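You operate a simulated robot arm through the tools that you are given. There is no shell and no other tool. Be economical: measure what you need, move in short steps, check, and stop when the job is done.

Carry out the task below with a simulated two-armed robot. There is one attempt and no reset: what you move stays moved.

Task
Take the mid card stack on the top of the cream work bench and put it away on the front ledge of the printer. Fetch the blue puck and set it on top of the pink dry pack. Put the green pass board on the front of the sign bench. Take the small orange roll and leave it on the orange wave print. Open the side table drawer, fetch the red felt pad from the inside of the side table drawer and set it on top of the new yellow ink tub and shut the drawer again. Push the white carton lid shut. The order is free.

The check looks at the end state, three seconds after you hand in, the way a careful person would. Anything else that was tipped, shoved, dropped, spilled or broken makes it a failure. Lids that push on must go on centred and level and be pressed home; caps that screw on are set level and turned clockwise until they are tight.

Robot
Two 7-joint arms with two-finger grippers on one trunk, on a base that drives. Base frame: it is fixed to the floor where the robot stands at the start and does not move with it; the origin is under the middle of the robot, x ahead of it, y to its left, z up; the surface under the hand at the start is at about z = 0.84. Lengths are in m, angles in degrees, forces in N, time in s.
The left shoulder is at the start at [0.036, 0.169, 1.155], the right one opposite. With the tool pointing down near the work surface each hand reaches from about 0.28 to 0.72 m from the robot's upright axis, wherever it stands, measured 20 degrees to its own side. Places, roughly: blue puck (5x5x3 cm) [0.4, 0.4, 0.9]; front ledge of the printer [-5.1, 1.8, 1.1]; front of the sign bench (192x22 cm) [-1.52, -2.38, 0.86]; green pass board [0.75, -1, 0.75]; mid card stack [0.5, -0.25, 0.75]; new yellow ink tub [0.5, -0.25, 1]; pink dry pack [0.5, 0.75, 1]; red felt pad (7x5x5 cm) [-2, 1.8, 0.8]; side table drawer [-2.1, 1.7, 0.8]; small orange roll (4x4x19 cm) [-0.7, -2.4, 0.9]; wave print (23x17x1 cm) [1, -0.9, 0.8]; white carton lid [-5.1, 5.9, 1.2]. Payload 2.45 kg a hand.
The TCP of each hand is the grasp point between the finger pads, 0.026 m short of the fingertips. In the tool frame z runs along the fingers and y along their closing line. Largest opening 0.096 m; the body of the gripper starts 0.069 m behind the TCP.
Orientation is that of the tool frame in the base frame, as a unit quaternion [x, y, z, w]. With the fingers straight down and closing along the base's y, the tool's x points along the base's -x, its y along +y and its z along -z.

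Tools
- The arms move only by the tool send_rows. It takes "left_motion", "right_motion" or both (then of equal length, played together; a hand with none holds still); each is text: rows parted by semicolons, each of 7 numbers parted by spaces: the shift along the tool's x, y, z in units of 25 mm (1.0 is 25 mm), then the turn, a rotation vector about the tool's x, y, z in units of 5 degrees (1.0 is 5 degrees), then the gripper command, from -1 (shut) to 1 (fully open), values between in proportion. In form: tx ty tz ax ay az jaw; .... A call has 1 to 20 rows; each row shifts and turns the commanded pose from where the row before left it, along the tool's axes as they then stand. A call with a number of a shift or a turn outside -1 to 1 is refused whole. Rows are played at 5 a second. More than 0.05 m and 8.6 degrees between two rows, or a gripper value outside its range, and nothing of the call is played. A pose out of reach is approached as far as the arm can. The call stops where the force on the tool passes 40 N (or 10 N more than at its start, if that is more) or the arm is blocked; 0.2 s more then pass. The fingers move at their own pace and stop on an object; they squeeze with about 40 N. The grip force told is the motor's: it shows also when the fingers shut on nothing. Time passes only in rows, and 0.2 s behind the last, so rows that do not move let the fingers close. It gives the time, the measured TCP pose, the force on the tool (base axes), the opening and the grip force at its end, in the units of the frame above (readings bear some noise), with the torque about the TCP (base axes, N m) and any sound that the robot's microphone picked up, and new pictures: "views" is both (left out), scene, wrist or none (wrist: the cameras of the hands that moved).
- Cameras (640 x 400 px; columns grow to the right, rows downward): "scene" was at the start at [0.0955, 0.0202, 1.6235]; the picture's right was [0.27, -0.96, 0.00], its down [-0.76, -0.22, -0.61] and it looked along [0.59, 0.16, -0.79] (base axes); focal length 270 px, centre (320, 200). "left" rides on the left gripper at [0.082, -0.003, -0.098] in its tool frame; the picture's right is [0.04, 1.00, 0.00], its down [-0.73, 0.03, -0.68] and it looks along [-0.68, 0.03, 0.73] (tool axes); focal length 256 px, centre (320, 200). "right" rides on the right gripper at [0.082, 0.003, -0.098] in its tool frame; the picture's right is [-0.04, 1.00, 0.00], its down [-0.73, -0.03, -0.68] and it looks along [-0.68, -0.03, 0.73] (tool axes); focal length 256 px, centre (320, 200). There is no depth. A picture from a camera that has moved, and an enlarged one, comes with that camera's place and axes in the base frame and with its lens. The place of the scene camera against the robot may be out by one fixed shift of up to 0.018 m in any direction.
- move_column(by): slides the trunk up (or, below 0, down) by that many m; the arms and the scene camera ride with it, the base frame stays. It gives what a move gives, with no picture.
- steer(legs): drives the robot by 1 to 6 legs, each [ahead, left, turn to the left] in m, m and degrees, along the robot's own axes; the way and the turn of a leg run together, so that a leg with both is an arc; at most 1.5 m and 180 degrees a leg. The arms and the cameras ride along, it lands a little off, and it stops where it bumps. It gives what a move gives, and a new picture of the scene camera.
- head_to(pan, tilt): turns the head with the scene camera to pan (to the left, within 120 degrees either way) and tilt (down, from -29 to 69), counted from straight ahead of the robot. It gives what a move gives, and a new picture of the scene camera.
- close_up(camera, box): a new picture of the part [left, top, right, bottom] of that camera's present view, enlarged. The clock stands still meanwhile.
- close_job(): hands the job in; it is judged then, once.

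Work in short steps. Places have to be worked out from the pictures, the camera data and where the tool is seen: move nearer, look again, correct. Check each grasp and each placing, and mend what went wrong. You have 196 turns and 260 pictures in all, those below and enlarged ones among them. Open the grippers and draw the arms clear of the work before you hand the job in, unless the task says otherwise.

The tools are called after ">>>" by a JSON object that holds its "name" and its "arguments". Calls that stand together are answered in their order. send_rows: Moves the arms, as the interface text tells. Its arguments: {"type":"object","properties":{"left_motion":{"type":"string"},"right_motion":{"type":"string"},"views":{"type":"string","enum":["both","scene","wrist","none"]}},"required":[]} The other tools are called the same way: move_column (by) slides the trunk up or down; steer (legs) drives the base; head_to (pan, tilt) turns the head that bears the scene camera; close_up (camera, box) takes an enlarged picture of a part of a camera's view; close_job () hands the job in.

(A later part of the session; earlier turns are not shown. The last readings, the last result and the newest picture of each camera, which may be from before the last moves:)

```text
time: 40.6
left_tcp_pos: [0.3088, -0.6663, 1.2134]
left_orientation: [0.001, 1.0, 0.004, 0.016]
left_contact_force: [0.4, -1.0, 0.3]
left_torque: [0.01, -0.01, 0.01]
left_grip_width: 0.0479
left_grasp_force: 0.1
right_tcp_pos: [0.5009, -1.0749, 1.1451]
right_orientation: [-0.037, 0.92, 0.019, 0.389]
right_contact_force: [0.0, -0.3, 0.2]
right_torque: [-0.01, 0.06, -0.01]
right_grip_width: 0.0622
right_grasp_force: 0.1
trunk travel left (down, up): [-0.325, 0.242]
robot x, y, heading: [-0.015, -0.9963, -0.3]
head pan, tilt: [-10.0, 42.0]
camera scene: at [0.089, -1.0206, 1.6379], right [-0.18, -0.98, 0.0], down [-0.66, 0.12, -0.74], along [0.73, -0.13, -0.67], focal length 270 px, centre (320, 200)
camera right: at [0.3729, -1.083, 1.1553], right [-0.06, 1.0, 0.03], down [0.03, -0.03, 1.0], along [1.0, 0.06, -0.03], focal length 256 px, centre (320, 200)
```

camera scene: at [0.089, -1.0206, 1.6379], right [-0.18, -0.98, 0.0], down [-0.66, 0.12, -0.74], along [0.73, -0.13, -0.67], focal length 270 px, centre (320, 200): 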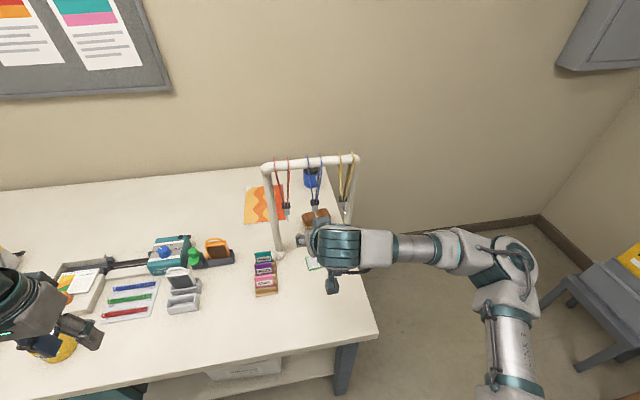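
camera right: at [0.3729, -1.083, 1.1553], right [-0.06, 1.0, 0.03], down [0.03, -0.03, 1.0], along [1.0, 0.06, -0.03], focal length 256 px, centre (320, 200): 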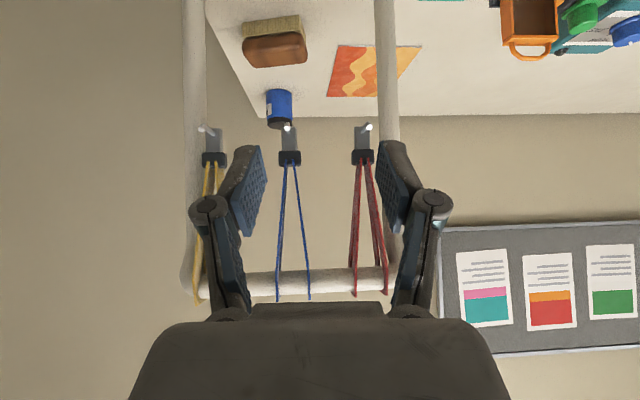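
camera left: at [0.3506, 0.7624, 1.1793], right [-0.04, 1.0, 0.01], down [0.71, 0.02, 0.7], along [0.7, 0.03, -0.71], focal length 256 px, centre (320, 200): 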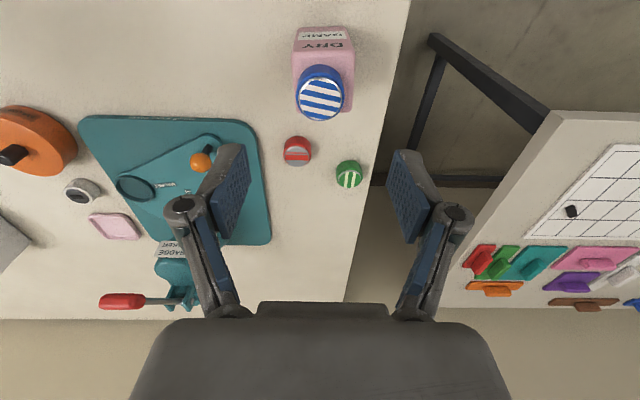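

The pitched pose works. I go down and forward to just short of the clip.

>>> {"name": "send_rows", "arguments": {"right_motion": "0.4 -0.29 0.82 0 0 0 0.3;0.4 -0.29 0.82 0 0 0 0.3;0.4 -0.29 0.82 0 0 0 0.3;0.4 -0.29 0.82 0 0 0 0.3;0.4 -0.29 0.82 0 0 0 0.3;0.4 -0.29 0.82 0 0 0 0.3;0.4 -0.29 0.82 0 0 0 0.3;0.4 -0.29 0.82 0 0 0 0.3;0.4 -0.29 0.82 0 0 0 0.3;0.4 -0.29 0.82 0 0 0 0.3;0 0 0 0 0 0 0.3;0 0 0 0 0 0 0.3", "views": "both"}}

```text
time: 43.2
left_tcp_pos: [0.3091, -0.6662, 1.214]
left_orientation: [0.001, 1.0, 0.006, 0.018]
left_contact_force: [0.5, 0.1, 0.1]
left_torque: [0.01, -0.01, 0.01]
left_grip_width: 0.0477
left_grasp_force: 0.0
right_tcp_pos: [0.5825, -1.1415, 0.9288]
right_orientation: [-0.037, 0.921, 0.018, 0.388]
right_contact_force: [-0.6, 0.4, 0.1]
right_torque: [-0.04, 0.0, -0.01]
right_grip_width: 0.0625
right_grasp_force: 0.1
trunk travel left (down, up): [-0.325, 0.242]
robot x, y, heading: [-0.0173, -0.9982, -0.3]
head pan, tilt: [-10.0, 42.0]
camera scene: at [0.0892, -1.0219, 1.6379], right [-0.18, -0.98, 0.0], down [-0.66, 0.12, -0.74], along [0.73, -0.13, -0.67], focal length 270 px, centre (320, 200)
camera right: at [0.4563, -1.1494, 0.9391], right [-0.06, 1.0, 0.03], down [0.03, -0.03, 1.0], along [1.0, 0.06, -0.03], focal length 256 px, centre (320, 200)
```

scene: 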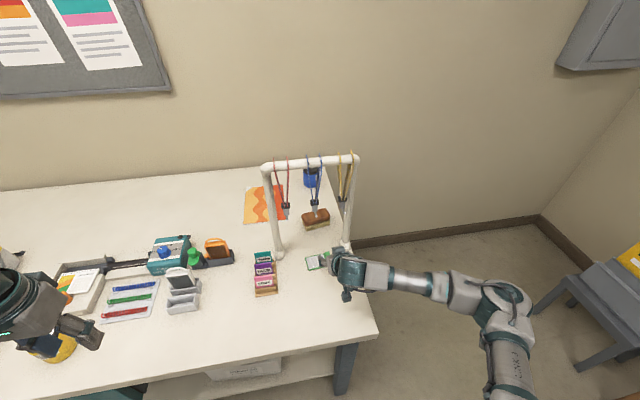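
right: 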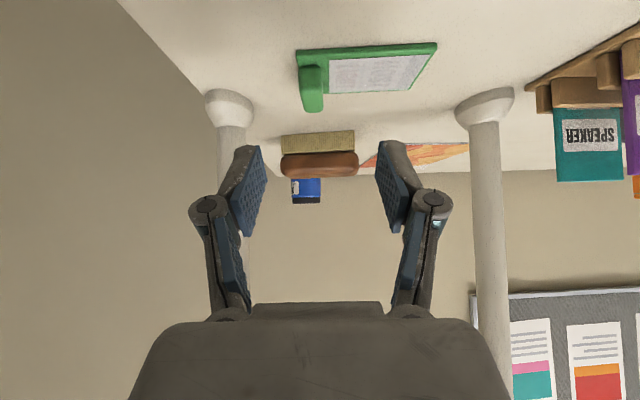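

The clip ridge is at about (0.638, −1.142), top z≈0.86, aligned with the jaw. I move in so the tips straddle it and close.

>>> {"name": "send_rows", "arguments": {"right_motion": "0.13 0 0.68 0 0 0 0.1;0.13 0 0.68 0 0 0 0.1;0.13 0 0.68 0 0 0 0.1;0.1 0 0.5 0 0 0 0.1;0.04 0 0.15 0 0 0 0.1;0 0 0 0 0 0 0.1", "views": "wrist"}}

```text
time: 44.6
left_tcp_pos: [0.3095, -0.6657, 1.2136]
left_orientation: [0.002, 1.0, 0.005, 0.017]
left_contact_force: [-0.8, -0.4, 0.3]
left_torque: [-0.01, -0.01, 0.0]
left_grip_width: 0.0481
left_grasp_force: 0.0
right_tcp_pos: [0.6228, -1.1364, 0.8724]
right_orientation: [-0.037, 0.92, 0.018, 0.389]
right_contact_force: [0.4, 0.3, 0.5]
right_torque: [-0.02, 0.02, -0.01]
right_grip_width: 0.0527
right_grasp_force: 0.1
trunk travel left (down, up): [-0.325, 0.242]
robot x, y, heading: [-0.0168, -0.9979, -0.2]
head pan, tilt: [-10.0, 42.0]
camera right: at [0.4955, -1.1442, 0.883], right [-0.06, 1.0, 0.03], down [0.03, -0.03, 1.0], along [1.0, 0.06, -0.03], focal length 256 px, centre (320, 200)
```

right: 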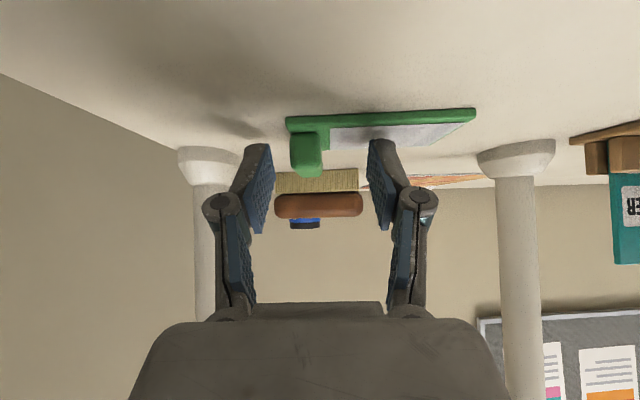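

Ridge between the tips. I close.

>>> {"name": "send_rows", "arguments": {"right_motion": "0.02 -0.1 0.05 0 0 0 0;0 0 0 0 0 0 -0.5;0 0 0 0 0 0 -1;0 0 0 0 0 0 -1;0 0 0 0 0 0 -1", "views": "wrist"}}

```text
time: 45.8
left_tcp_pos: [0.3104, -0.6673, 1.2131]
left_orientation: [0.001, 1.0, 0.006, 0.016]
left_contact_force: [-0.3, -0.8, -0.2]
left_torque: [-0.02, 0.02, 0.0]
left_grip_width: 0.0481
left_grasp_force: 0.0
right_tcp_pos: [0.6231, -1.138, 0.8711]
right_orientation: [-0.038, 0.921, 0.019, 0.387]
right_contact_force: [-0.7, 0.1, -0.1]
right_torque: [-0.01, -0.04, -0.01]
right_grip_width: 0.0149
right_grasp_force: 40.2
trunk travel left (down, up): [-0.325, 0.242]
robot x, y, heading: [-0.015, -0.9977, -0.2]
head pan, tilt: [-10.0, 42.0]
camera right: at [0.4961, -1.1464, 0.8823], right [-0.06, 1.0, 0.03], down [0.03, -0.03, 1.0], along [1.0, 0.06, -0.03], focal length 256 px, centre (320, 200)
```

right: 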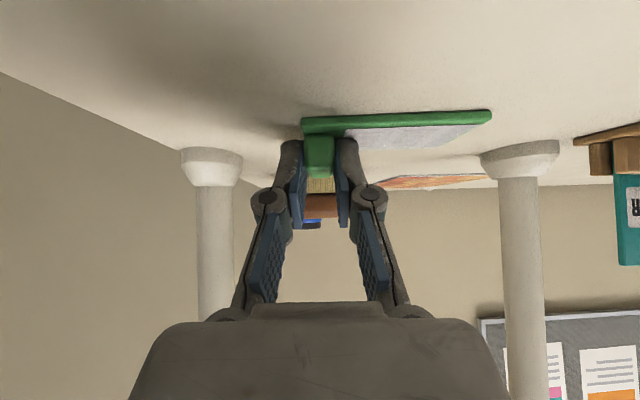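

Held at 15 mm. I lift a little, back away from the rack, then raise.

>>> {"name": "send_rows", "arguments": {"right_motion": "-0.5 0 -0.5 0 0 0 -1;-0.5 0 -0.5 0 0 0 -1;0.7 0 -0.7 0 0 0 -1;0.7 0 -0.7 0 0 0 -1;0.7 0 -0.7 0 0 0 -1;0.7 0 -0.7 0 0 0 -1;0.7 0 -0.7 0 0 0 -1;0 0 -1 0 0 0 -1;0 0 -1 0 0 0 -1;-0.7 0 -0.7 0 0 0 -1;-0.7 0 -0.7 0 0 0 -1;-0.7 0 -0.7 0 0 0 -1;-0.7 0 -0.7 0 0 0 -1;0 0 0 0 0 0 -1", "views": "both"}}

```text
time: 48.8
left_tcp_pos: [0.3104, -0.6668, 1.2133]
left_orientation: [0.001, 1.0, 0.005, 0.017]
left_contact_force: [0.5, -0.2, 0.5]
left_torque: [0.04, -0.01, 0.06]
left_grip_width: 0.048
left_grasp_force: 0.1
right_tcp_pos: [0.4622, -1.1539, 1.0396]
right_orientation: [-0.038, 0.921, 0.02, 0.388]
right_contact_force: [0.3, -0.5, 0.0]
right_torque: [-0.01, 0.02, 0.0]
right_grip_width: 0.0148
right_grasp_force: 39.8
trunk travel left (down, up): [-0.325, 0.242]
robot x, y, heading: [-0.0148, -1.0024, -0.4]
head pan, tilt: [-10.0, 42.0]
camera scene: at [0.0886, -1.0222, 1.6379], right [-0.18, -0.98, 0.0], down [-0.66, 0.12, -0.74], along [0.73, -0.13, -0.67], focal length 270 px, centre (320, 200)
camera right: at [0.3349, -1.1612, 1.0499], right [-0.06, 1.0, 0.03], down [0.03, -0.03, 1.0], along [1.0, 0.06, -0.03], focal length 256 px, centre (320, 200)
```

scene: 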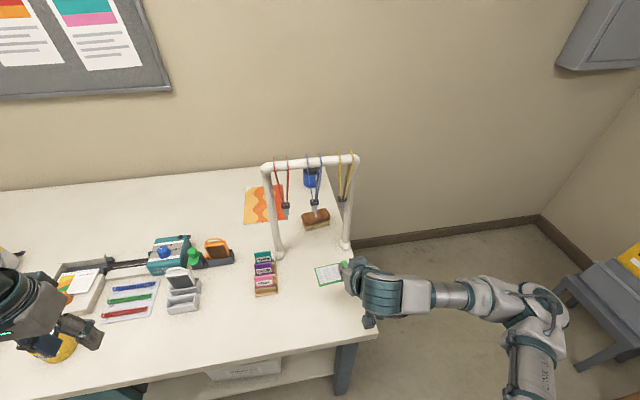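
right: 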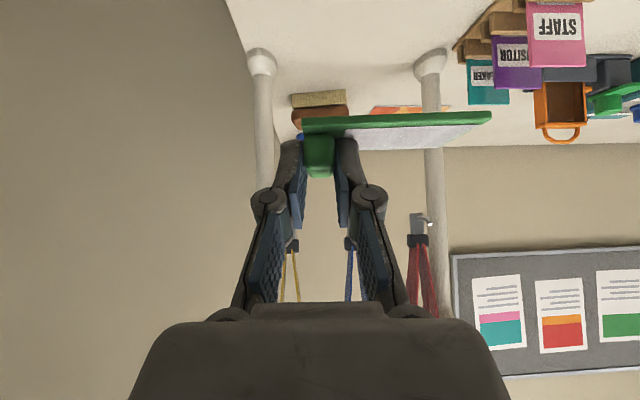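

Pass board is held level. Now I back off, turn right to face the sign bench, and approach it.

>>> {"name": "steer", "arguments": {"legs": [[-0.85, 0, 0], [0, 0, -90], [0.45, 0, 0]]}}

>>> {"name": "head_to", "arguments": {"pan": 0, "tilt": 35}}

```text
time: 59.5
left_tcp_pos: [-0.5549, -1.7701, 1.214]
left_orientation: [0.716, 0.698, -0.008, 0.015]
left_contact_force: [-0.4, -0.1, 0.5]
left_torque: [-0.02, 0.02, -0.04]
left_grip_width: 0.0482
left_grasp_force: 0.0
right_tcp_pos: [-1.0452, -1.912, 1.0398]
right_orientation: [0.632, 0.67, -0.265, 0.285]
right_contact_force: [0.9, 0.3, -0.6]
right_torque: [0.03, 0.03, 0.02]
right_grip_width: 0.0149
right_grasp_force: 40.1
trunk travel left (down, up): [-0.325, 0.242]
robot x, y, heading: [-0.8787, -1.4395, -91.5]
head pan, tilt: [-10.0, 42.0]
camera scene: at [-0.8926, -1.5503, 1.638], right [-0.98, 0.2, 0.0], down [0.13, 0.66, -0.74], along [-0.15, -0.73, -0.67], focal length 270 px, centre (320, 200)
```

scene: 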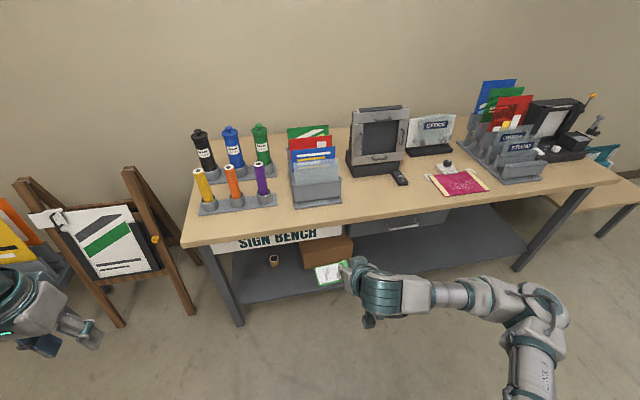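

```text
time: 60.2
left_tcp_pos: [-0.5559, -1.7689, 1.2139]
left_orientation: [0.715, 0.699, -0.009, 0.016]
left_contact_force: [0.1, 0.7, 0.2]
left_torque: [-0.02, 0.01, 0.02]
left_grip_width: 0.0481
left_grasp_force: 0.1
right_tcp_pos: [-1.0443, -1.9113, 1.0401]
right_orientation: [0.632, 0.67, -0.264, 0.285]
right_contact_force: [0.0, 0.0, -1.1]
right_torque: [0.01, 0.02, 0.03]
right_grip_width: 0.015
right_grasp_force: 40.4
trunk travel left (down, up): [-0.325, 0.242]
robot x, y, heading: [-0.8781, -1.4364, -91.5]
head pan, tilt: [0.0, 35.0]
camera scene: at [-0.8775, -1.5578, 1.6483], right [-1.0, 0.03, 0.0], down [0.01, 0.58, -0.82], along [-0.02, -0.82, -0.58], focal length 270 px, centre (320, 200)
```

scene: 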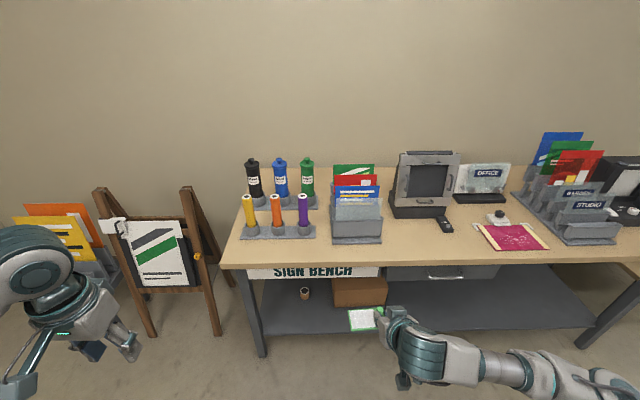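

The bench's front strip is free at about (−1.27, −2.33), between the file stand and the cutter. I drive nearer for setting the board there.

>>> {"name": "steer", "arguments": {"legs": [[0, -0.2, 1.5], [0.28, 0, 0]]}}

>>> {"name": "close_up", "arguments": {"camera": "right", "box": [0, 0, 640, 400]}}

```text
time: 63.4
left_tcp_pos: [-0.7311, -2.0374, 1.2099]
left_orientation: [0.704, 0.71, -0.013, 0.012]
left_contact_force: [0.7, 0.6, -0.4]
left_torque: [0.03, 0.02, 0.0]
left_grip_width: 0.0481
left_grasp_force: 0.1
right_tcp_pos: [-1.2181, -2.197, 1.0425]
right_orientation: [0.619, 0.682, -0.264, 0.287]
right_contact_force: [0.5, 0.0, -0.1]
right_torque: [-0.01, 0.04, -0.04]
right_grip_width: 0.015
right_grasp_force: 40.0
trunk travel left (down, up): [-0.325, 0.242]
robot x, y, heading: [-1.0775, -1.7169, -89.3]
head pan, tilt: [0.0, 35.0]
camera scene: at [-1.058, -1.8364, 1.6485], right [-1.0, -0.01, 0.01], down [-0.01, 0.57, -0.82], along [0.0, -0.82, -0.57], focal length 270 px, centre (320, 200)
```

scene: 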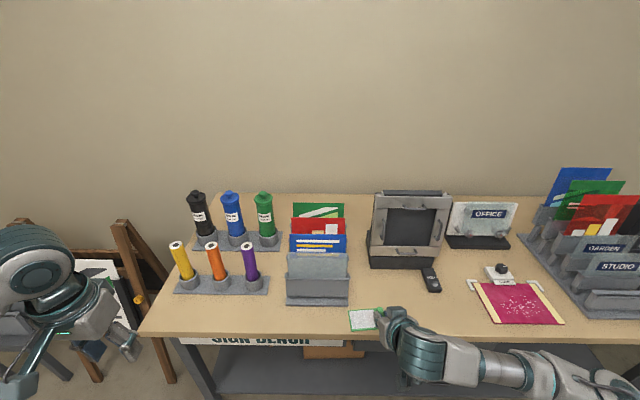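

```text
1.00 times, centred on (320, 200) of right (not enlarged: the box is as wide or as high as the picture)
camera zoom: at [-1.2271, -2.0685, 1.0524], right [1.0, 0.07, 0.02], down [-0.02, -0.03, 1.0], along [0.07, -1.0, -0.02], focal length 256 px, centre (320, 200)
```

zoom: 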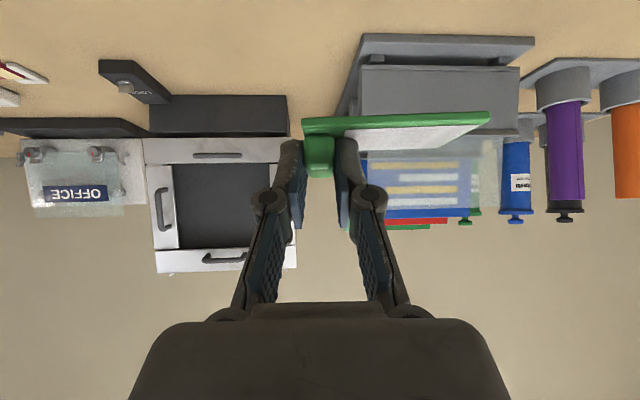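

I move the board over the free spot at about (−1.29, −2.33) and go down to z 0.93.

>>> {"name": "send_rows", "arguments": {"right_motion": "-0.05 -0.46 0.93 0 0 0 -1;-0.05 -0.46 0.93 0 0 0 -1;-0.05 -0.46 0.93 0 0 0 -1;-0.05 -0.46 0.93 0 0 0 -1;-0.05 -0.46 0.93 0 0 0 -1;-0.05 -0.46 0.93 0 0 0 -1;-0.05 -0.46 0.93 0 0 0 -1;0 0 0 0 0 0 -1;0 0 0 0 0 0 -1", "views": "both"}}

```text
time: 65.4
left_tcp_pos: [-0.7423, -2.036, 1.2142]
left_orientation: [0.704, 0.71, -0.011, 0.016]
left_contact_force: [0.8, 0.6, -0.6]
left_torque: [-0.02, -0.02, 0.0]
left_grip_width: 0.048
left_grasp_force: 0.0
right_tcp_pos: [-1.2954, -2.3239, 0.9345]
right_orientation: [0.619, 0.681, -0.261, 0.29]
right_contact_force: [0.2, 0.0, -0.8]
right_torque: [0.03, 0.03, 0.01]
right_grip_width: 0.0146
right_grasp_force: 40.2
trunk travel left (down, up): [-0.325, 0.242]
robot x, y, heading: [-1.0761, -1.7152, -89.5]
head pan, tilt: [0.0, 35.0]
camera scene: at [-1.0683, -1.8382, 1.6484], right [-1.0, -0.01, 0.0], down [-0.01, 0.58, -0.82], along [0.0, -0.82, -0.58], focal length 270 px, centre (320, 200)
camera right: at [-1.3041, -2.1964, 0.9432], right [1.0, 0.07, 0.03], down [-0.03, -0.03, 1.0], along [0.07, -1.0, -0.02], focal length 256 px, centre (320, 200)
```

scene: 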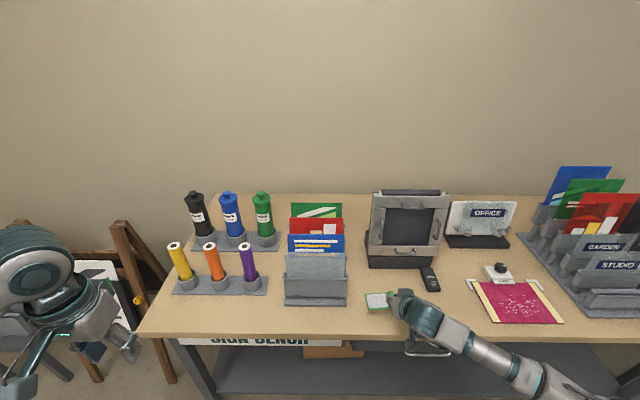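
right: 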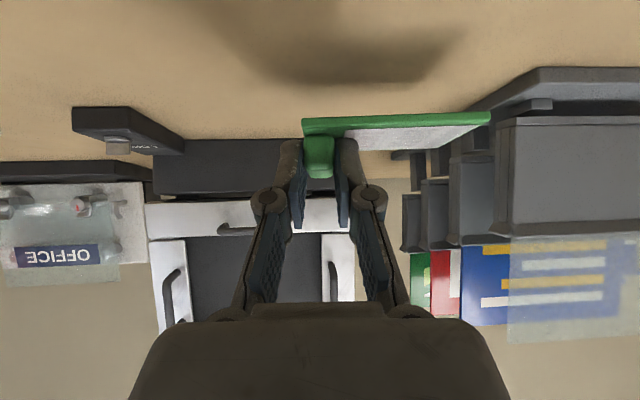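

Clear below. I lower slowly, watching force.

>>> {"name": "send_rows", "arguments": {"right_motion": "0.5 0 0.5 0 0 0 -1;0.4 0 0.4 0 0 0 -1;0.07 0 0.07 0 0 0 -1;0.07 0 0.07 0 0 0 -1;0.07 0 0.07 0 0 0 -1;0 0 0 0 0 0 -1", "views": "wrist"}}

```text
time: 66.8
left_tcp_pos: [-0.7445, -2.036, 1.2157]
left_orientation: [0.704, 0.71, -0.009, 0.018]
left_contact_force: [0.2, 0.6, 0.2]
left_torque: [0.01, -0.02, 0.02]
left_grip_width: 0.0484
left_grasp_force: 0.1
right_tcp_pos: [-1.2981, -2.3241, 0.8937]
right_orientation: [0.62, 0.681, -0.26, 0.291]
right_contact_force: [0.2, 0.1, -1.1]
right_torque: [0.03, 0.03, 0.0]
right_grip_width: 0.0148
right_grasp_force: 39.5
trunk travel left (down, up): [-0.325, 0.242]
robot x, y, heading: [-1.0782, -1.7199, -89.6]
head pan, tilt: [0.0, 35.0]
camera right: at [-1.3066, -2.1976, 0.9039], right [1.0, 0.07, 0.04], down [-0.03, -0.03, 1.0], along [0.07, -1.0, -0.02], focal length 256 px, centre (320, 200)
```

right: 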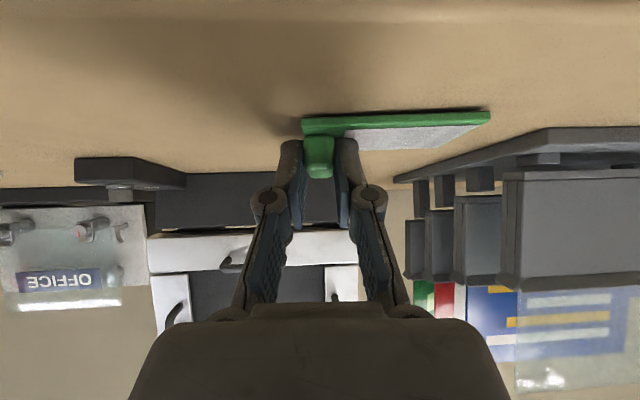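

Still free of contact by a small gap; continue in 2 mm steps.

>>> {"name": "send_rows", "arguments": {"right_motion": "0.06 0 0.06 0 0 0 -1;0.06 0 0.06 0 0 0 -1;0.06 0 0.06 0 0 0 -1;0.06 0 0.06 0 0 0 -1;0.06 0 0.06 0 0 0 -1;0 0 0 0 0 0 -1", "views": "wrist"}}

```text
time: 68.2
left_tcp_pos: [-0.7426, -2.0342, 1.2161]
left_orientation: [0.704, 0.71, -0.012, 0.016]
left_contact_force: [-0.3, 0.0, 0.7]
left_torque: [0.02, -0.04, -0.02]
left_grip_width: 0.0479
left_grasp_force: 0.0
right_tcp_pos: [-1.295, -2.3259, 0.8916]
right_orientation: [0.619, 0.678, -0.265, 0.294]
right_contact_force: [-1.9, -0.9, 36.7]
right_torque: [-0.01, -0.02, 0.04]
right_grip_width: 0.0148
right_grasp_force: 40.3
trunk travel left (down, up): [-0.325, 0.242]
robot x, y, heading: [-1.077, -1.7183, -89.8]
head pan, tilt: [0.0, 35.0]
camera right: at [-1.3039, -2.198, 0.8994], right [1.0, 0.07, 0.03], down [-0.03, -0.01, 1.0], along [0.07, -1.0, -0.01], focal length 256 px, centre (320, 200)
```

right: 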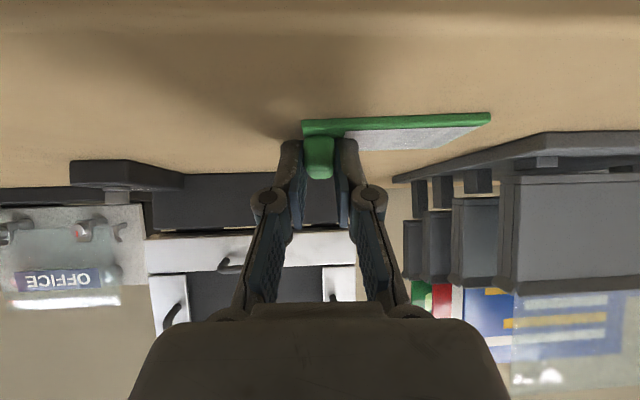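

Board is on the bench (37 N). Ease up, open, and withdraw along the fingers.

>>> {"name": "send_rows", "arguments": {"right_motion": "-0.13 0 -0.13 0 0 0 -1;0 0 0 0 0 0 -0.6;0 0 0 0 0 0 -0.2;0 0 0 0 0 0 0;-0.3 0 -0.6 0 0 0 0;0 0 -1 0 0 0 0;0 0 -1 0 0 0 0;0 0 -1 0 0 0 0;0 0 -1 0 0 0 0;0 0 -1 0 0 0 0", "views": "both"}}

>>> {"name": "close_up", "arguments": {"camera": "scene", "box": [320, 250, 480, 350]}}

>>> {"name": "close_up", "arguments": {"camera": "scene", "box": [130, 220, 300, 320]}}

```text
time: 70.4
left_tcp_pos: [-0.7453, -2.0359, 1.2149]
left_orientation: [0.704, 0.71, -0.011, 0.017]
left_contact_force: [0.1, 0.3, 0.7]
left_torque: [0.01, -0.03, -0.02]
left_grip_width: 0.048
left_grasp_force: 0.2
right_tcp_pos: [-1.306, -2.2308, 0.9932]
right_orientation: [0.62, 0.68, -0.26, 0.291]
right_contact_force: [-0.9, -0.7, -0.2]
right_torque: [0.03, -0.05, 0.02]
right_grip_width: 0.0479
right_grasp_force: 0.1
trunk travel left (down, up): [-0.325, 0.242]
robot x, y, heading: [-1.0751, -1.7171, -89.6]
head pan, tilt: [0.0, 35.0]
camera scene: at [-1.0745, -1.837, 1.6485], right [-1.0, -0.01, 0.0], down [0.0, 0.58, -0.82], along [0.01, -0.82, -0.58], focal length 270 px, centre (320, 200)
camera right: at [-1.3145, -2.1022, 1.0027], right [1.0, 0.07, 0.03], down [-0.03, -0.03, 1.0], along [0.07, -1.0, -0.02], focal length 256 px, centre (320, 200)
```

scene: 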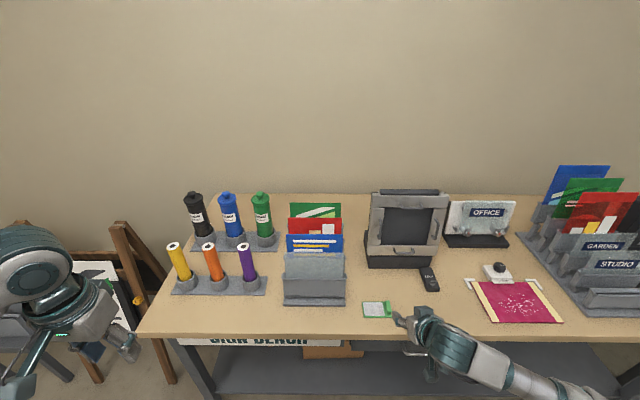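
right: 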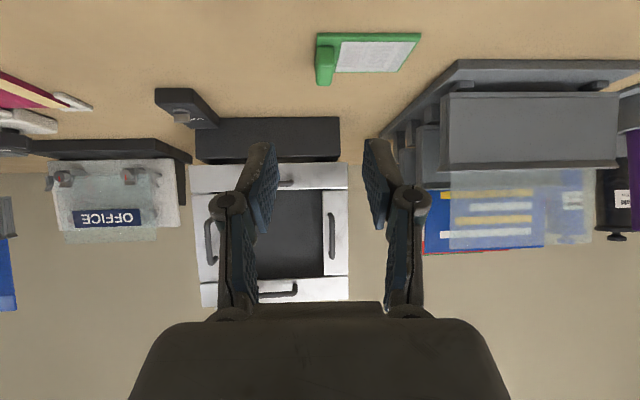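

```text
4.00 times, centred on (400, 300) of scene
camera zoom: at [-1.0745, -1.837, 1.6485], right [-1.0, -0.01, 0.0], down [0.0, 0.58, -0.82], along [0.01, -0.82, -0.58], focal length 1078 px, centre (0, -200)
```

zoom: 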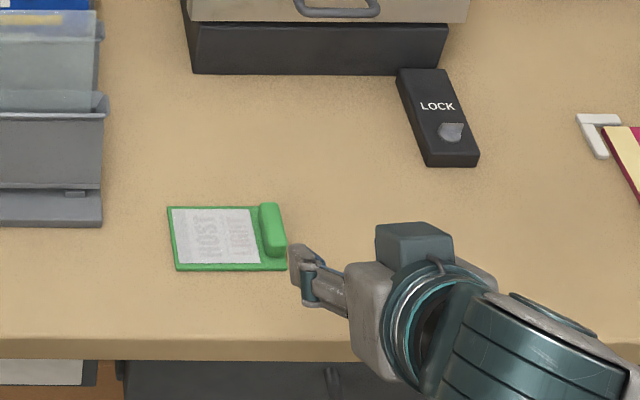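

```text
3.76 times, centred on (215, 270) of scene
camera zoom: at [-1.0745, -1.837, 1.6485], right [-1.0, -0.01, 0.0], down [0.0, 0.58, -0.82], along [0.01, -0.82, -0.58], focal length 1014 px, centre (715, -64)
```

zoom: 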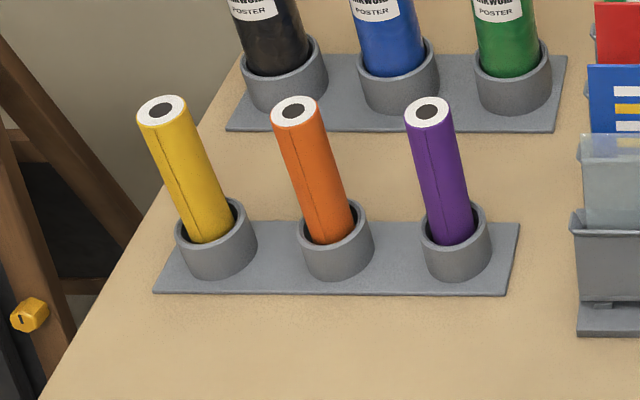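

The pass board rests fine. The orange roll stands upright at about (−0.728, −2.417), top z≈1.065. I pitch the right hand to 80° (nearly horizontal), pull the left hand in, and then shift the base left.

>>> {"name": "send_rows", "arguments": {"left_motion": "0.5 -0.5 0 0 0 0 0;0.5 -0.5 0 0 0 0 0;0.5 -0.5 0 0 0 0 0;0.5 -0.5 0 0 0 0 0;0.5 -0.5 0 0 0 0 0;0 0 0 0 0 0 0;0 0 0 0 0 0 0;0 0 0 0 0 0 0;0 0 0 0 0 0 0", "right_motion": "0 0 -1 0 -1 0 0.2;0 0 -1 0 -1 0 0.2;0 0 -1 0 -1 0 0.2;0 0 0 0 -1 0 0.2;0 0 0 0 -1 0 0.2;0 0 0 0 -1 0 0.2;0 0 0 0 -1 0 0.2;0 0 0 0 0 0 0.2;0 0 0 0 0 0 0.2", "views": "none"}}

>>> {"name": "steer", "arguments": {"legs": [[0, 0.36, 0]]}}

>>> {"name": "close_up", "arguments": {"camera": "right", "box": [0, 0, 640, 400]}}

```text
time: 72.4
left_tcp_pos: [-0.8074, -1.9762, 1.2125]
left_orientation: [0.704, 0.71, -0.01, 0.017]
left_contact_force: [0.2, -0.1, 0.0]
left_torque: [-0.02, 0.03, 0.0]
left_grip_width: 0.0482
left_grasp_force: 0.1
right_tcp_pos: [-1.3141, -2.2012, 1.0347]
right_orientation: [0.565, 0.62, -0.364, 0.405]
right_contact_force: [0.4, 0.6, -0.1]
right_torque: [-0.01, 0.02, 0.0]
right_grip_width: 0.0575
right_grasp_force: 0.1
right hand out of reach, approached as far as the arm can: row 3, 4, 5, 6, 7
trunk travel left (down, up): [-0.325, 0.242]
robot x, y, heading: [-1.0776, -1.7194, -89.5]
head pan, tilt: [0.0, 35.0]
```

```text
time: 74.7
left_tcp_pos: [-0.4528, -1.9681, 1.2149]
left_orientation: [0.699, 0.715, -0.006, 0.02]
left_contact_force: [0.1, -1.0, 0.2]
left_torque: [0.03, 0.03, 0.0]
left_grip_width: 0.0482
left_grasp_force: 0.0
right_tcp_pos: [-0.9541, -2.2005, 1.0322]
right_orientation: [0.564, 0.621, -0.358, 0.409]
right_contact_force: [-1.9, 0.2, -0.9]
right_torque: [0.01, -0.01, 0.08]
right_grip_width: 0.0578
right_grasp_force: 0.0
trunk travel left (down, up): [-0.325, 0.242]
robot x, y, heading: [-0.7109, -1.7115, -88.8]
head pan, tilt: [0.0, 35.0]
camera scene: at [-0.7327, -1.8326, 1.6482], right [-1.0, -0.02, -0.01], down [0.0, 0.58, -0.82], along [0.03, -0.82, -0.58], focal length 270 px, centre (320, 200)
```

scene: 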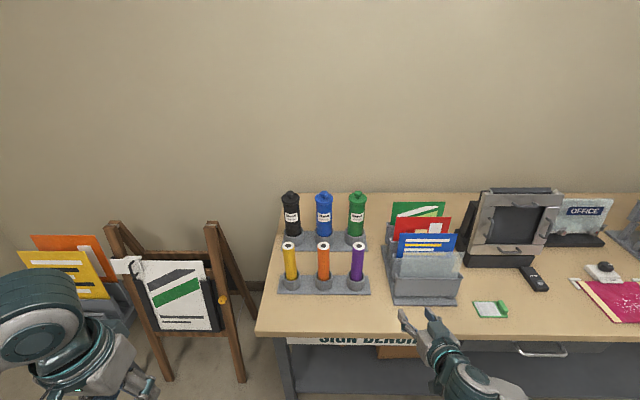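

```text
1.00 times, centred on (320, 200) of right (not enlarged: the box is as wide or as high as the picture)
camera zoom: at [-0.9642, -2.0771, 0.9983], right [0.99, 0.09, 0.05], down [-0.08, 0.31, 0.95], along [0.07, -0.95, 0.32], focal length 256 px, centre (320, 200)
```

zoom: 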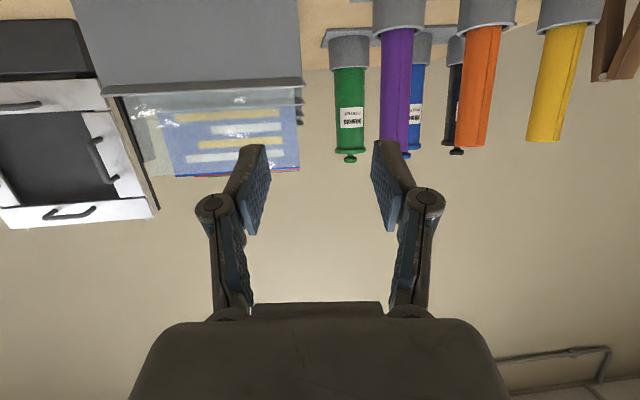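

The pitch got to about 65°. I slide the hand sideways in front of the orange roll, at the bench's edge, and try more pitch on the way.

>>> {"name": "send_rows", "arguments": {"right_motion": "0 1 0 0 0 0 0.2;0 1 0 0 0 0 0.2;0 1 0 0 0 0 0.2;0 1 0 0 0 0 0.2;0 1 0 0 0 0 0.2;0 1 0 0 0 0 0.2;0 1 0 0 0 0 0.2;0 1 0 0 -1 0 0.2;0 1 0 0 -1 0 0.2;0 0 0.5 0 -1 0 0.2;0 0 0 0 0 0 0.2;0 0 0 0 0 0 0.2", "views": "both"}}

```text
time: 77.3
left_tcp_pos: [-0.4495, -1.9669, 1.2138]
left_orientation: [0.699, 0.715, -0.007, 0.019]
left_contact_force: [0.4, -0.1, -0.1]
left_torque: [0.03, 0.03, -0.02]
left_grip_width: 0.048
left_grasp_force: 0.1
right_tcp_pos: [-0.7295, -2.1899, 1.0338]
right_orientation: [0.511, 0.563, -0.431, 0.487]
right_contact_force: [-0.8, -0.4, -0.4]
right_torque: [0.01, -0.01, 0.01]
right_grip_width: 0.0577
right_grasp_force: 0.0
right hand out of reach, approached as far as the arm can: row 1
trunk travel left (down, up): [-0.325, 0.242]
robot x, y, heading: [-0.7163, -1.7122, -88.7]
head pan, tilt: [0.0, 35.0]
camera scene: at [-0.7286, -1.833, 1.6483], right [-1.0, -0.02, -0.01], down [0.0, 0.58, -0.82], along [0.02, -0.82, -0.58], focal length 270 px, centre (320, 200)
camera right: at [-0.7359, -2.0799, 0.9686], right [0.99, 0.1, 0.05], down [-0.1, 0.55, 0.83], along [0.05, -0.83, 0.56], focal length 256 px, centre (320, 200)
```

scene: 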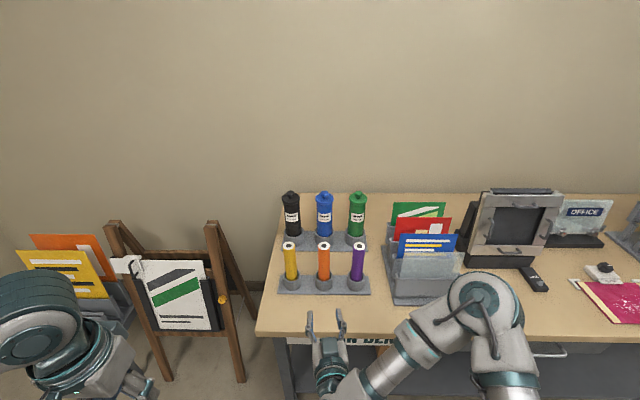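
right: 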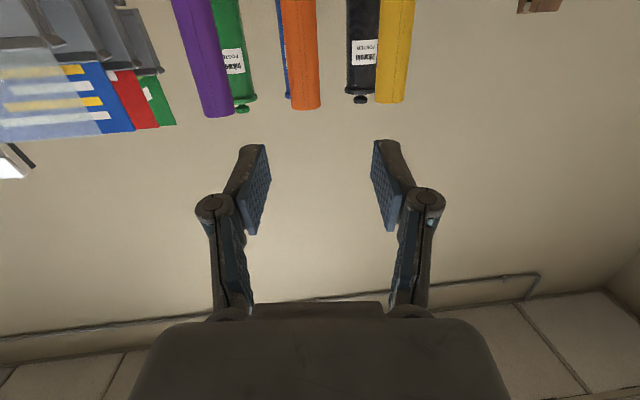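

Pitch now 80°. The roll is straight ahead at x≈−0.727. I advance most of the way and check.

>>> {"name": "send_rows", "arguments": {"right_motion": "0 -0.09 1 0 0 0 0.3;0 -0.09 1 0 0 0 0.3;0 -0.09 1 0 0 0 0.3;0 -0.09 1 0 0 0 0.3;0 -0.09 1 0 0 0 0.3;0 -0.09 1 0 0 0 0.3;0 0 0 0 0 0 0.3;0 0 0 0 0 0 0.3", "views": "both"}}

```text
time: 79.1
left_tcp_pos: [-0.4469, -1.9655, 1.2142]
left_orientation: [0.699, 0.715, -0.007, 0.017]
left_contact_force: [0.1, 0.0, 0.0]
left_torque: [0.0, 0.02, 0.0]
left_grip_width: 0.048
left_grasp_force: 0.0
right_tcp_pos: [-0.7241, -2.3416, 1.0089]
right_orientation: [0.51, 0.564, -0.431, 0.486]
right_contact_force: [-0.8, -0.8, 0.5]
right_torque: [0.04, -0.01, 0.01]
right_grip_width: 0.0624
right_grasp_force: 0.1
trunk travel left (down, up): [-0.325, 0.242]
robot x, y, heading: [-0.7146, -1.7146, -88.7]
head pan, tilt: [0.0, 35.0]
camera scene: at [-0.7239, -1.8332, 1.6483], right [-1.0, -0.02, -0.01], down [-0.01, 0.58, -0.82], along [0.02, -0.82, -0.58], focal length 270 px, centre (320, 200)
camera right: at [-0.7317, -2.2313, 0.9447], right [0.99, 0.1, 0.05], down [-0.1, 0.55, 0.83], along [0.06, -0.83, 0.55], focal length 256 px, centre (320, 200)
```

scene: 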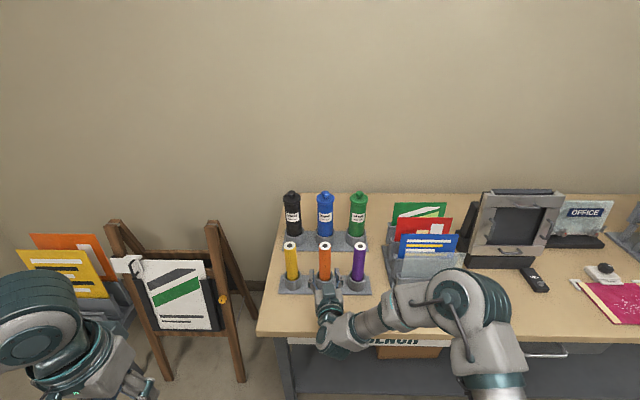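
right: 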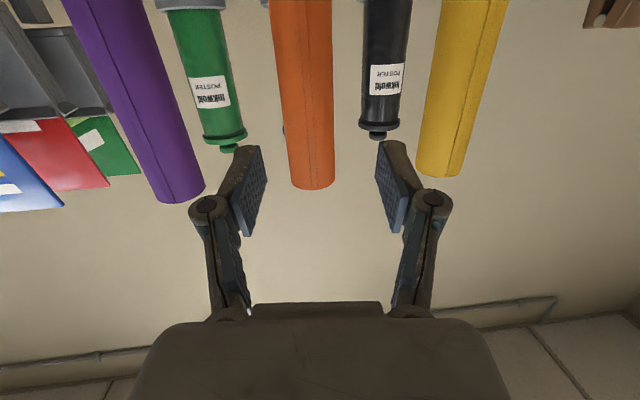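

Aligned. Advance the last 75 mm and close.

>>> {"name": "send_rows", "arguments": {"right_motion": "0 -0.1 1 0 0 0 0.3;0 -0.1 1 0 0 0 0.3;0 -0.1 0.95 0 0 0 0.3;0 0 0 0 0 0 0.3;0 0 0 0 0 0 -0.3;0 0 0 0 0 0 -1;0 0 0 0 0 0 -1;0 0 0 0 0 0 -1", "views": "wrist"}}

```text
time: 80.9
left_tcp_pos: [-0.4386, -1.9658, 1.2119]
left_orientation: [0.699, 0.715, -0.01, 0.017]
left_contact_force: [-0.4, 0.9, 0.2]
left_torque: [-0.02, 0.0, 0.05]
left_grip_width: 0.0479
left_grasp_force: 0.1
right_tcp_pos: [-0.7145, -2.4132, 1.0011]
right_orientation: [0.511, 0.563, -0.435, 0.482]
right_contact_force: [-12.1, -6.5, 6.1]
right_torque: [-0.58, 0.85, 0.02]
right_grip_width: 0.0376
right_grasp_force: 39.9
trunk travel left (down, up): [-0.325, 0.242]
robot x, y, heading: [-0.7112, -1.7147, -88.7]
head pan, tilt: [0.0, 35.0]
camera right: at [-0.7216, -2.3038, 0.9359], right [0.99, 0.1, 0.04], down [-0.09, 0.55, 0.83], along [0.06, -0.83, 0.55], focal length 256 px, centre (320, 200)
```

right: 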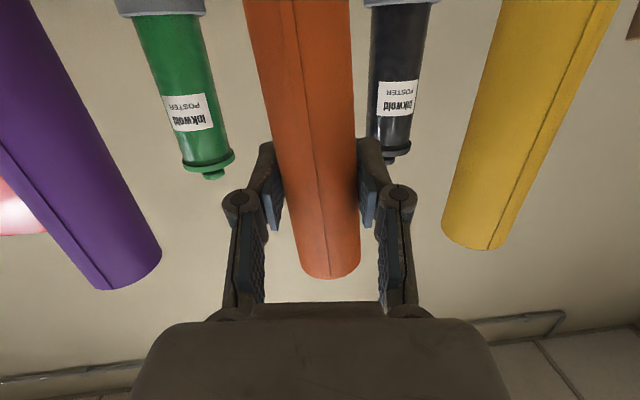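

Roll gripped (37.6 mm). I ease the side force and lift straight up.

>>> {"name": "send_rows", "arguments": {"right_motion": "-0.3 -0.3 -0.05 0 0 0 -1;-0.6 0 -0.1 0 0 0 -1;-0.98 -0.04 -0.17 0 0 0 -1;-0.98 -0.04 -0.17 0 0 0 -1;-0.98 -0.04 -0.17 0 0 0 -1;-0.98 -0.04 -0.17 0 0 0 -1;0 0 0 0 0 0 -1", "views": "both"}}

```text
time: 82.5
left_tcp_pos: [-0.4333, -1.9668, 1.2111]
left_orientation: [0.699, 0.715, -0.011, 0.015]
left_contact_force: [0.4, -0.2, 0.7]
left_torque: [-0.01, 0.0, -0.02]
left_grip_width: 0.048
left_grasp_force: 0.0
right_tcp_pos: [-0.7212, -2.4114, 1.1216]
right_orientation: [0.508, 0.566, -0.432, 0.484]
right_contact_force: [-0.2, -0.7, -1.4]
right_torque: [0.01, 0.04, -0.02]
right_grip_width: 0.0358
right_grasp_force: 40.0
trunk travel left (down, up): [-0.325, 0.242]
robot x, y, heading: [-0.7147, -1.7158, -88.9]
head pan, tilt: [0.0, 35.0]
camera scene: at [-0.7061, -1.8337, 1.6483], right [-1.0, -0.02, 0.0], down [-0.01, 0.58, -0.82], along [0.02, -0.82, -0.58], focal length 270 px, centre (320, 200)
camera right: at [-0.7304, -2.303, 1.0565], right [0.99, 0.1, 0.04], down [-0.09, 0.55, 0.83], along [0.06, -0.83, 0.55], focal length 256 px, centre (320, 200)
```

scene: 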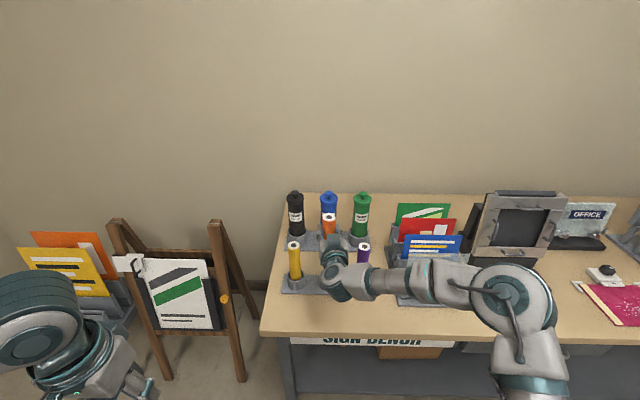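
right: 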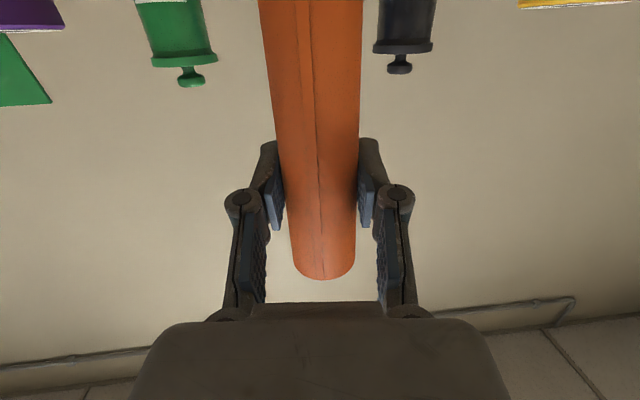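

Roll is out of its cup. Plan: lay it flat on the free right-front of the cream bench, regrip its near end with the left hand pitched 45°, then reach over to the wave print. I back off and turn toward the bench.

>>> {"name": "steer", "arguments": {"legs": [[-0.45, 0, 0], [0, 0, 89], [0.3, 0.1, 0]]}}

>>> {"name": "send_rows", "arguments": {"right_motion": "0 0 0 0 1 0 -1;0 0 0 0 1 0 -1;0 0 0 0 1 0 -1;0 0 0 0 1 0 -1;0 0 0 0 1 0 -1;0 0 0 0 1 0 -1;0 0 0 0 1 0 -1;0 0 0 0 1 0 -1;0 0 0 0 1 0 -1;0 0 0 0 1 0 -1;0 0 0 0 1 0 -1;0 0 0 0 1 0 -1;0 0 0 0 1 0 -1;0 0 0 0 1 0 -1;0 0 0 0 1 0 -1;0 0 0 0 1 0 -1;0 0 0 0 0 0 -1", "views": "both"}}

```text
time: 90.7
left_tcp_pos: [-0.166, -0.8998, 1.2128]
left_orientation: [0.001, 1.0, 0.006, 0.019]
left_contact_force: [0.1, -0.1, -0.4]
left_torque: [-0.01, -0.01, 0.02]
left_grip_width: 0.0479
left_grasp_force: 0.0
right_tcp_pos: [0.2735, -1.1988, 1.1222]
right_orientation: [-0.029, 0.76, 0.03, 0.649]
right_contact_force: [0.6, -0.3, -1.6]
right_torque: [-0.03, -0.02, 0.03]
right_grip_width: 0.0359
right_grasp_force: 40.2
trunk travel left (down, up): [-0.325, 0.242]
robot x, y, heading: [-0.4249, -1.1647, -0.2]
head pan, tilt: [0.0, 35.0]
camera scene: at [-0.3158, -1.1819, 1.6485], right [0.0, -1.0, 0.0], down [-0.58, 0.01, -0.82], along [0.82, 0.0, -0.58], focal length 270 px, centre (320, 200)
```

scene: 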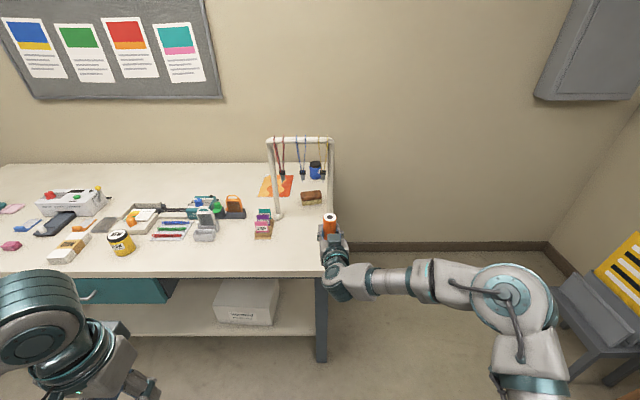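

```text
time: 94.3
left_tcp_pos: [-0.1678, -0.8932, 1.2133]
left_orientation: [0.001, 1.0, 0.003, 0.019]
left_contact_force: [0.0, -0.4, -0.4]
left_torque: [-0.01, 0.01, 0.0]
left_grip_width: 0.048
left_grasp_force: 0.0
right_tcp_pos: [0.2172, -1.1886, 1.1177]
right_orientation: [-0.041, 0.999, 0.002, 0.008]
right_contact_force: [0.2, 0.3, -0.2]
right_torque: [0.03, -0.02, 0.0]
right_grip_width: 0.0357
right_grasp_force: 39.9
right hand out of reach, approached as far as the arm can: row 14, 15, 16
trunk travel left (down, up): [-0.325, 0.242]
robot x, y, heading: [-0.4244, -1.1628, 0.1]
head pan, tilt: [0.0, 35.0]
camera scene: at [-0.3135, -1.1726, 1.6483], right [0.0, -1.0, 0.0], down [-0.58, 0.0, -0.82], along [0.82, 0.0, -0.58], focal length 270 px, centre (320, 200)
camera right: at [0.1333, -1.1929, 1.2158], right [-0.04, 1.0, 0.0], down [0.72, 0.03, 0.69], along [0.69, 0.03, -0.72], focal length 256 px, centre (320, 200)
```

scene: 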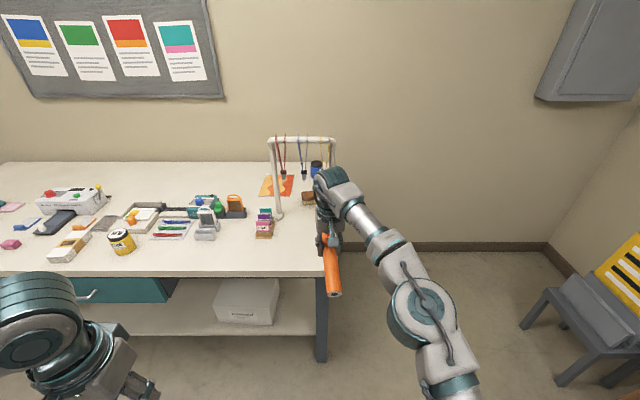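
right: 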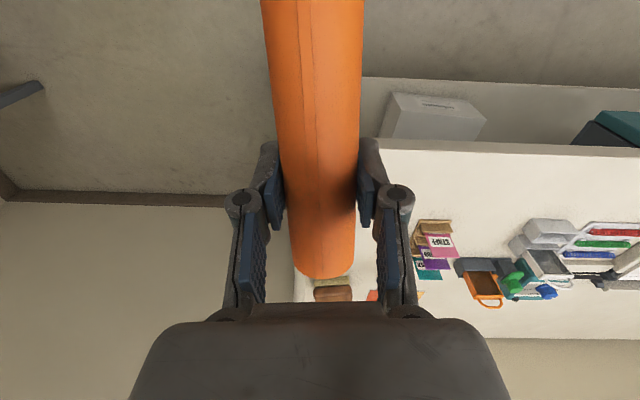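

The tool points down now; I draw the hand in, finish the tilt so the roll is level, then drive up to the bench.

>>> {"name": "send_rows", "arguments": {"right_motion": "1 0.2 0 0 0 0 -1;1 0.2 0 0 0 0 -1;1 0.2 0 0 0 0 -1;1 0.2 0 0 0 0 -1;1 0.2 0 0 0 0 -1;1 0.2 0 0 0 0 -1;0.5 0.2 0 0 0 0 -1;0 0 0 0 1 0 -1;0 0 0 0 1 0 -1;0 0 0 0 0 0 -1", "views": "none"}}

>>> {"name": "steer", "arguments": {"legs": [[0.4, 0.06, 0]]}}

>>> {"name": "close_up", "arguments": {"camera": "right", "box": [0, 0, 640, 400]}}

```text
time: 96.5
left_tcp_pos: [-0.1667, -0.8943, 1.212]
left_orientation: [0.001, 1.0, 0.004, 0.02]
left_contact_force: [0.1, 0.0, 0.6]
left_torque: [-0.01, 0.02, 0.02]
left_grip_width: 0.0478
left_grasp_force: 0.0
right_tcp_pos: [0.05, -1.1686, 1.1155]
right_orientation: [-0.04, 0.996, -0.003, -0.078]
right_contact_force: [0.3, 0.6, -0.9]
right_torque: [0.02, -0.07, -0.01]
right_grip_width: 0.0359
right_grasp_force: 39.8
trunk travel left (down, up): [-0.325, 0.242]
robot x, y, heading: [-0.4227, -1.1657, -0.1]
head pan, tilt: [0.0, 35.0]
```

```text
time: 99.0
left_tcp_pos: [0.2295, -0.837, 1.2127]
left_orientation: [0.004, 1.0, 0.004, 0.02]
left_contact_force: [-0.1, -0.1, -0.5]
left_torque: [0.03, 0.02, 0.02]
left_grip_width: 0.0478
left_grasp_force: 0.0
right_tcp_pos: [0.4466, -1.1131, 1.1156]
right_orientation: [-0.039, 0.996, -0.002, -0.077]
right_contact_force: [-0.1, -0.4, -1.3]
right_torque: [-0.03, -0.05, 0.0]
right_grip_width: 0.0359
right_grasp_force: 40.4
trunk travel left (down, up): [-0.325, 0.242]
robot x, y, heading: [-0.0313, -1.1059, -0.6]
head pan, tilt: [0.0, 35.0]
camera scene: at [0.0818, -1.1164, 1.6485], right [-0.01, -1.0, 0.0], down [-0.58, 0.0, -0.82], along [0.82, -0.01, -0.58], focal length 270 px, centre (320, 200)
```

scene: 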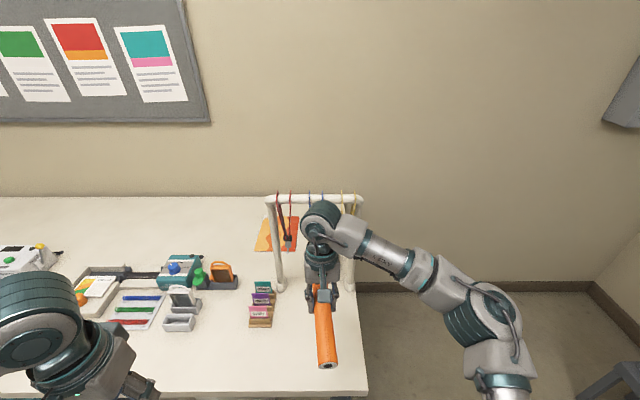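

```text
1.00 times, centred on (320, 200) of right (not enlarged: the box is as wide or as high as the picture)
camera zoom: at [0.3813, -1.1148, 1.2253], right [-0.04, 1.0, 0.0], down [0.83, 0.03, 0.56], along [0.56, 0.02, -0.83], focal length 256 px, centre (320, 200)
```

zoom: 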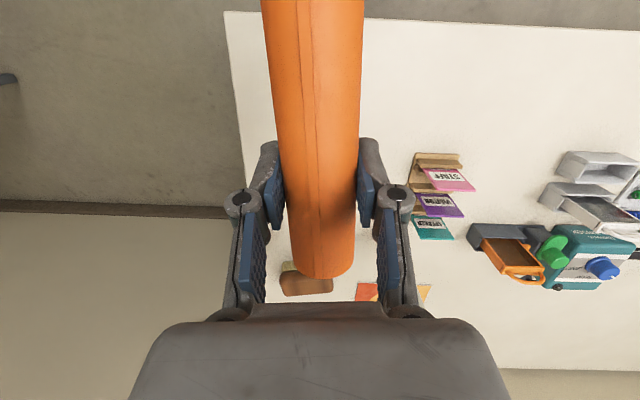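

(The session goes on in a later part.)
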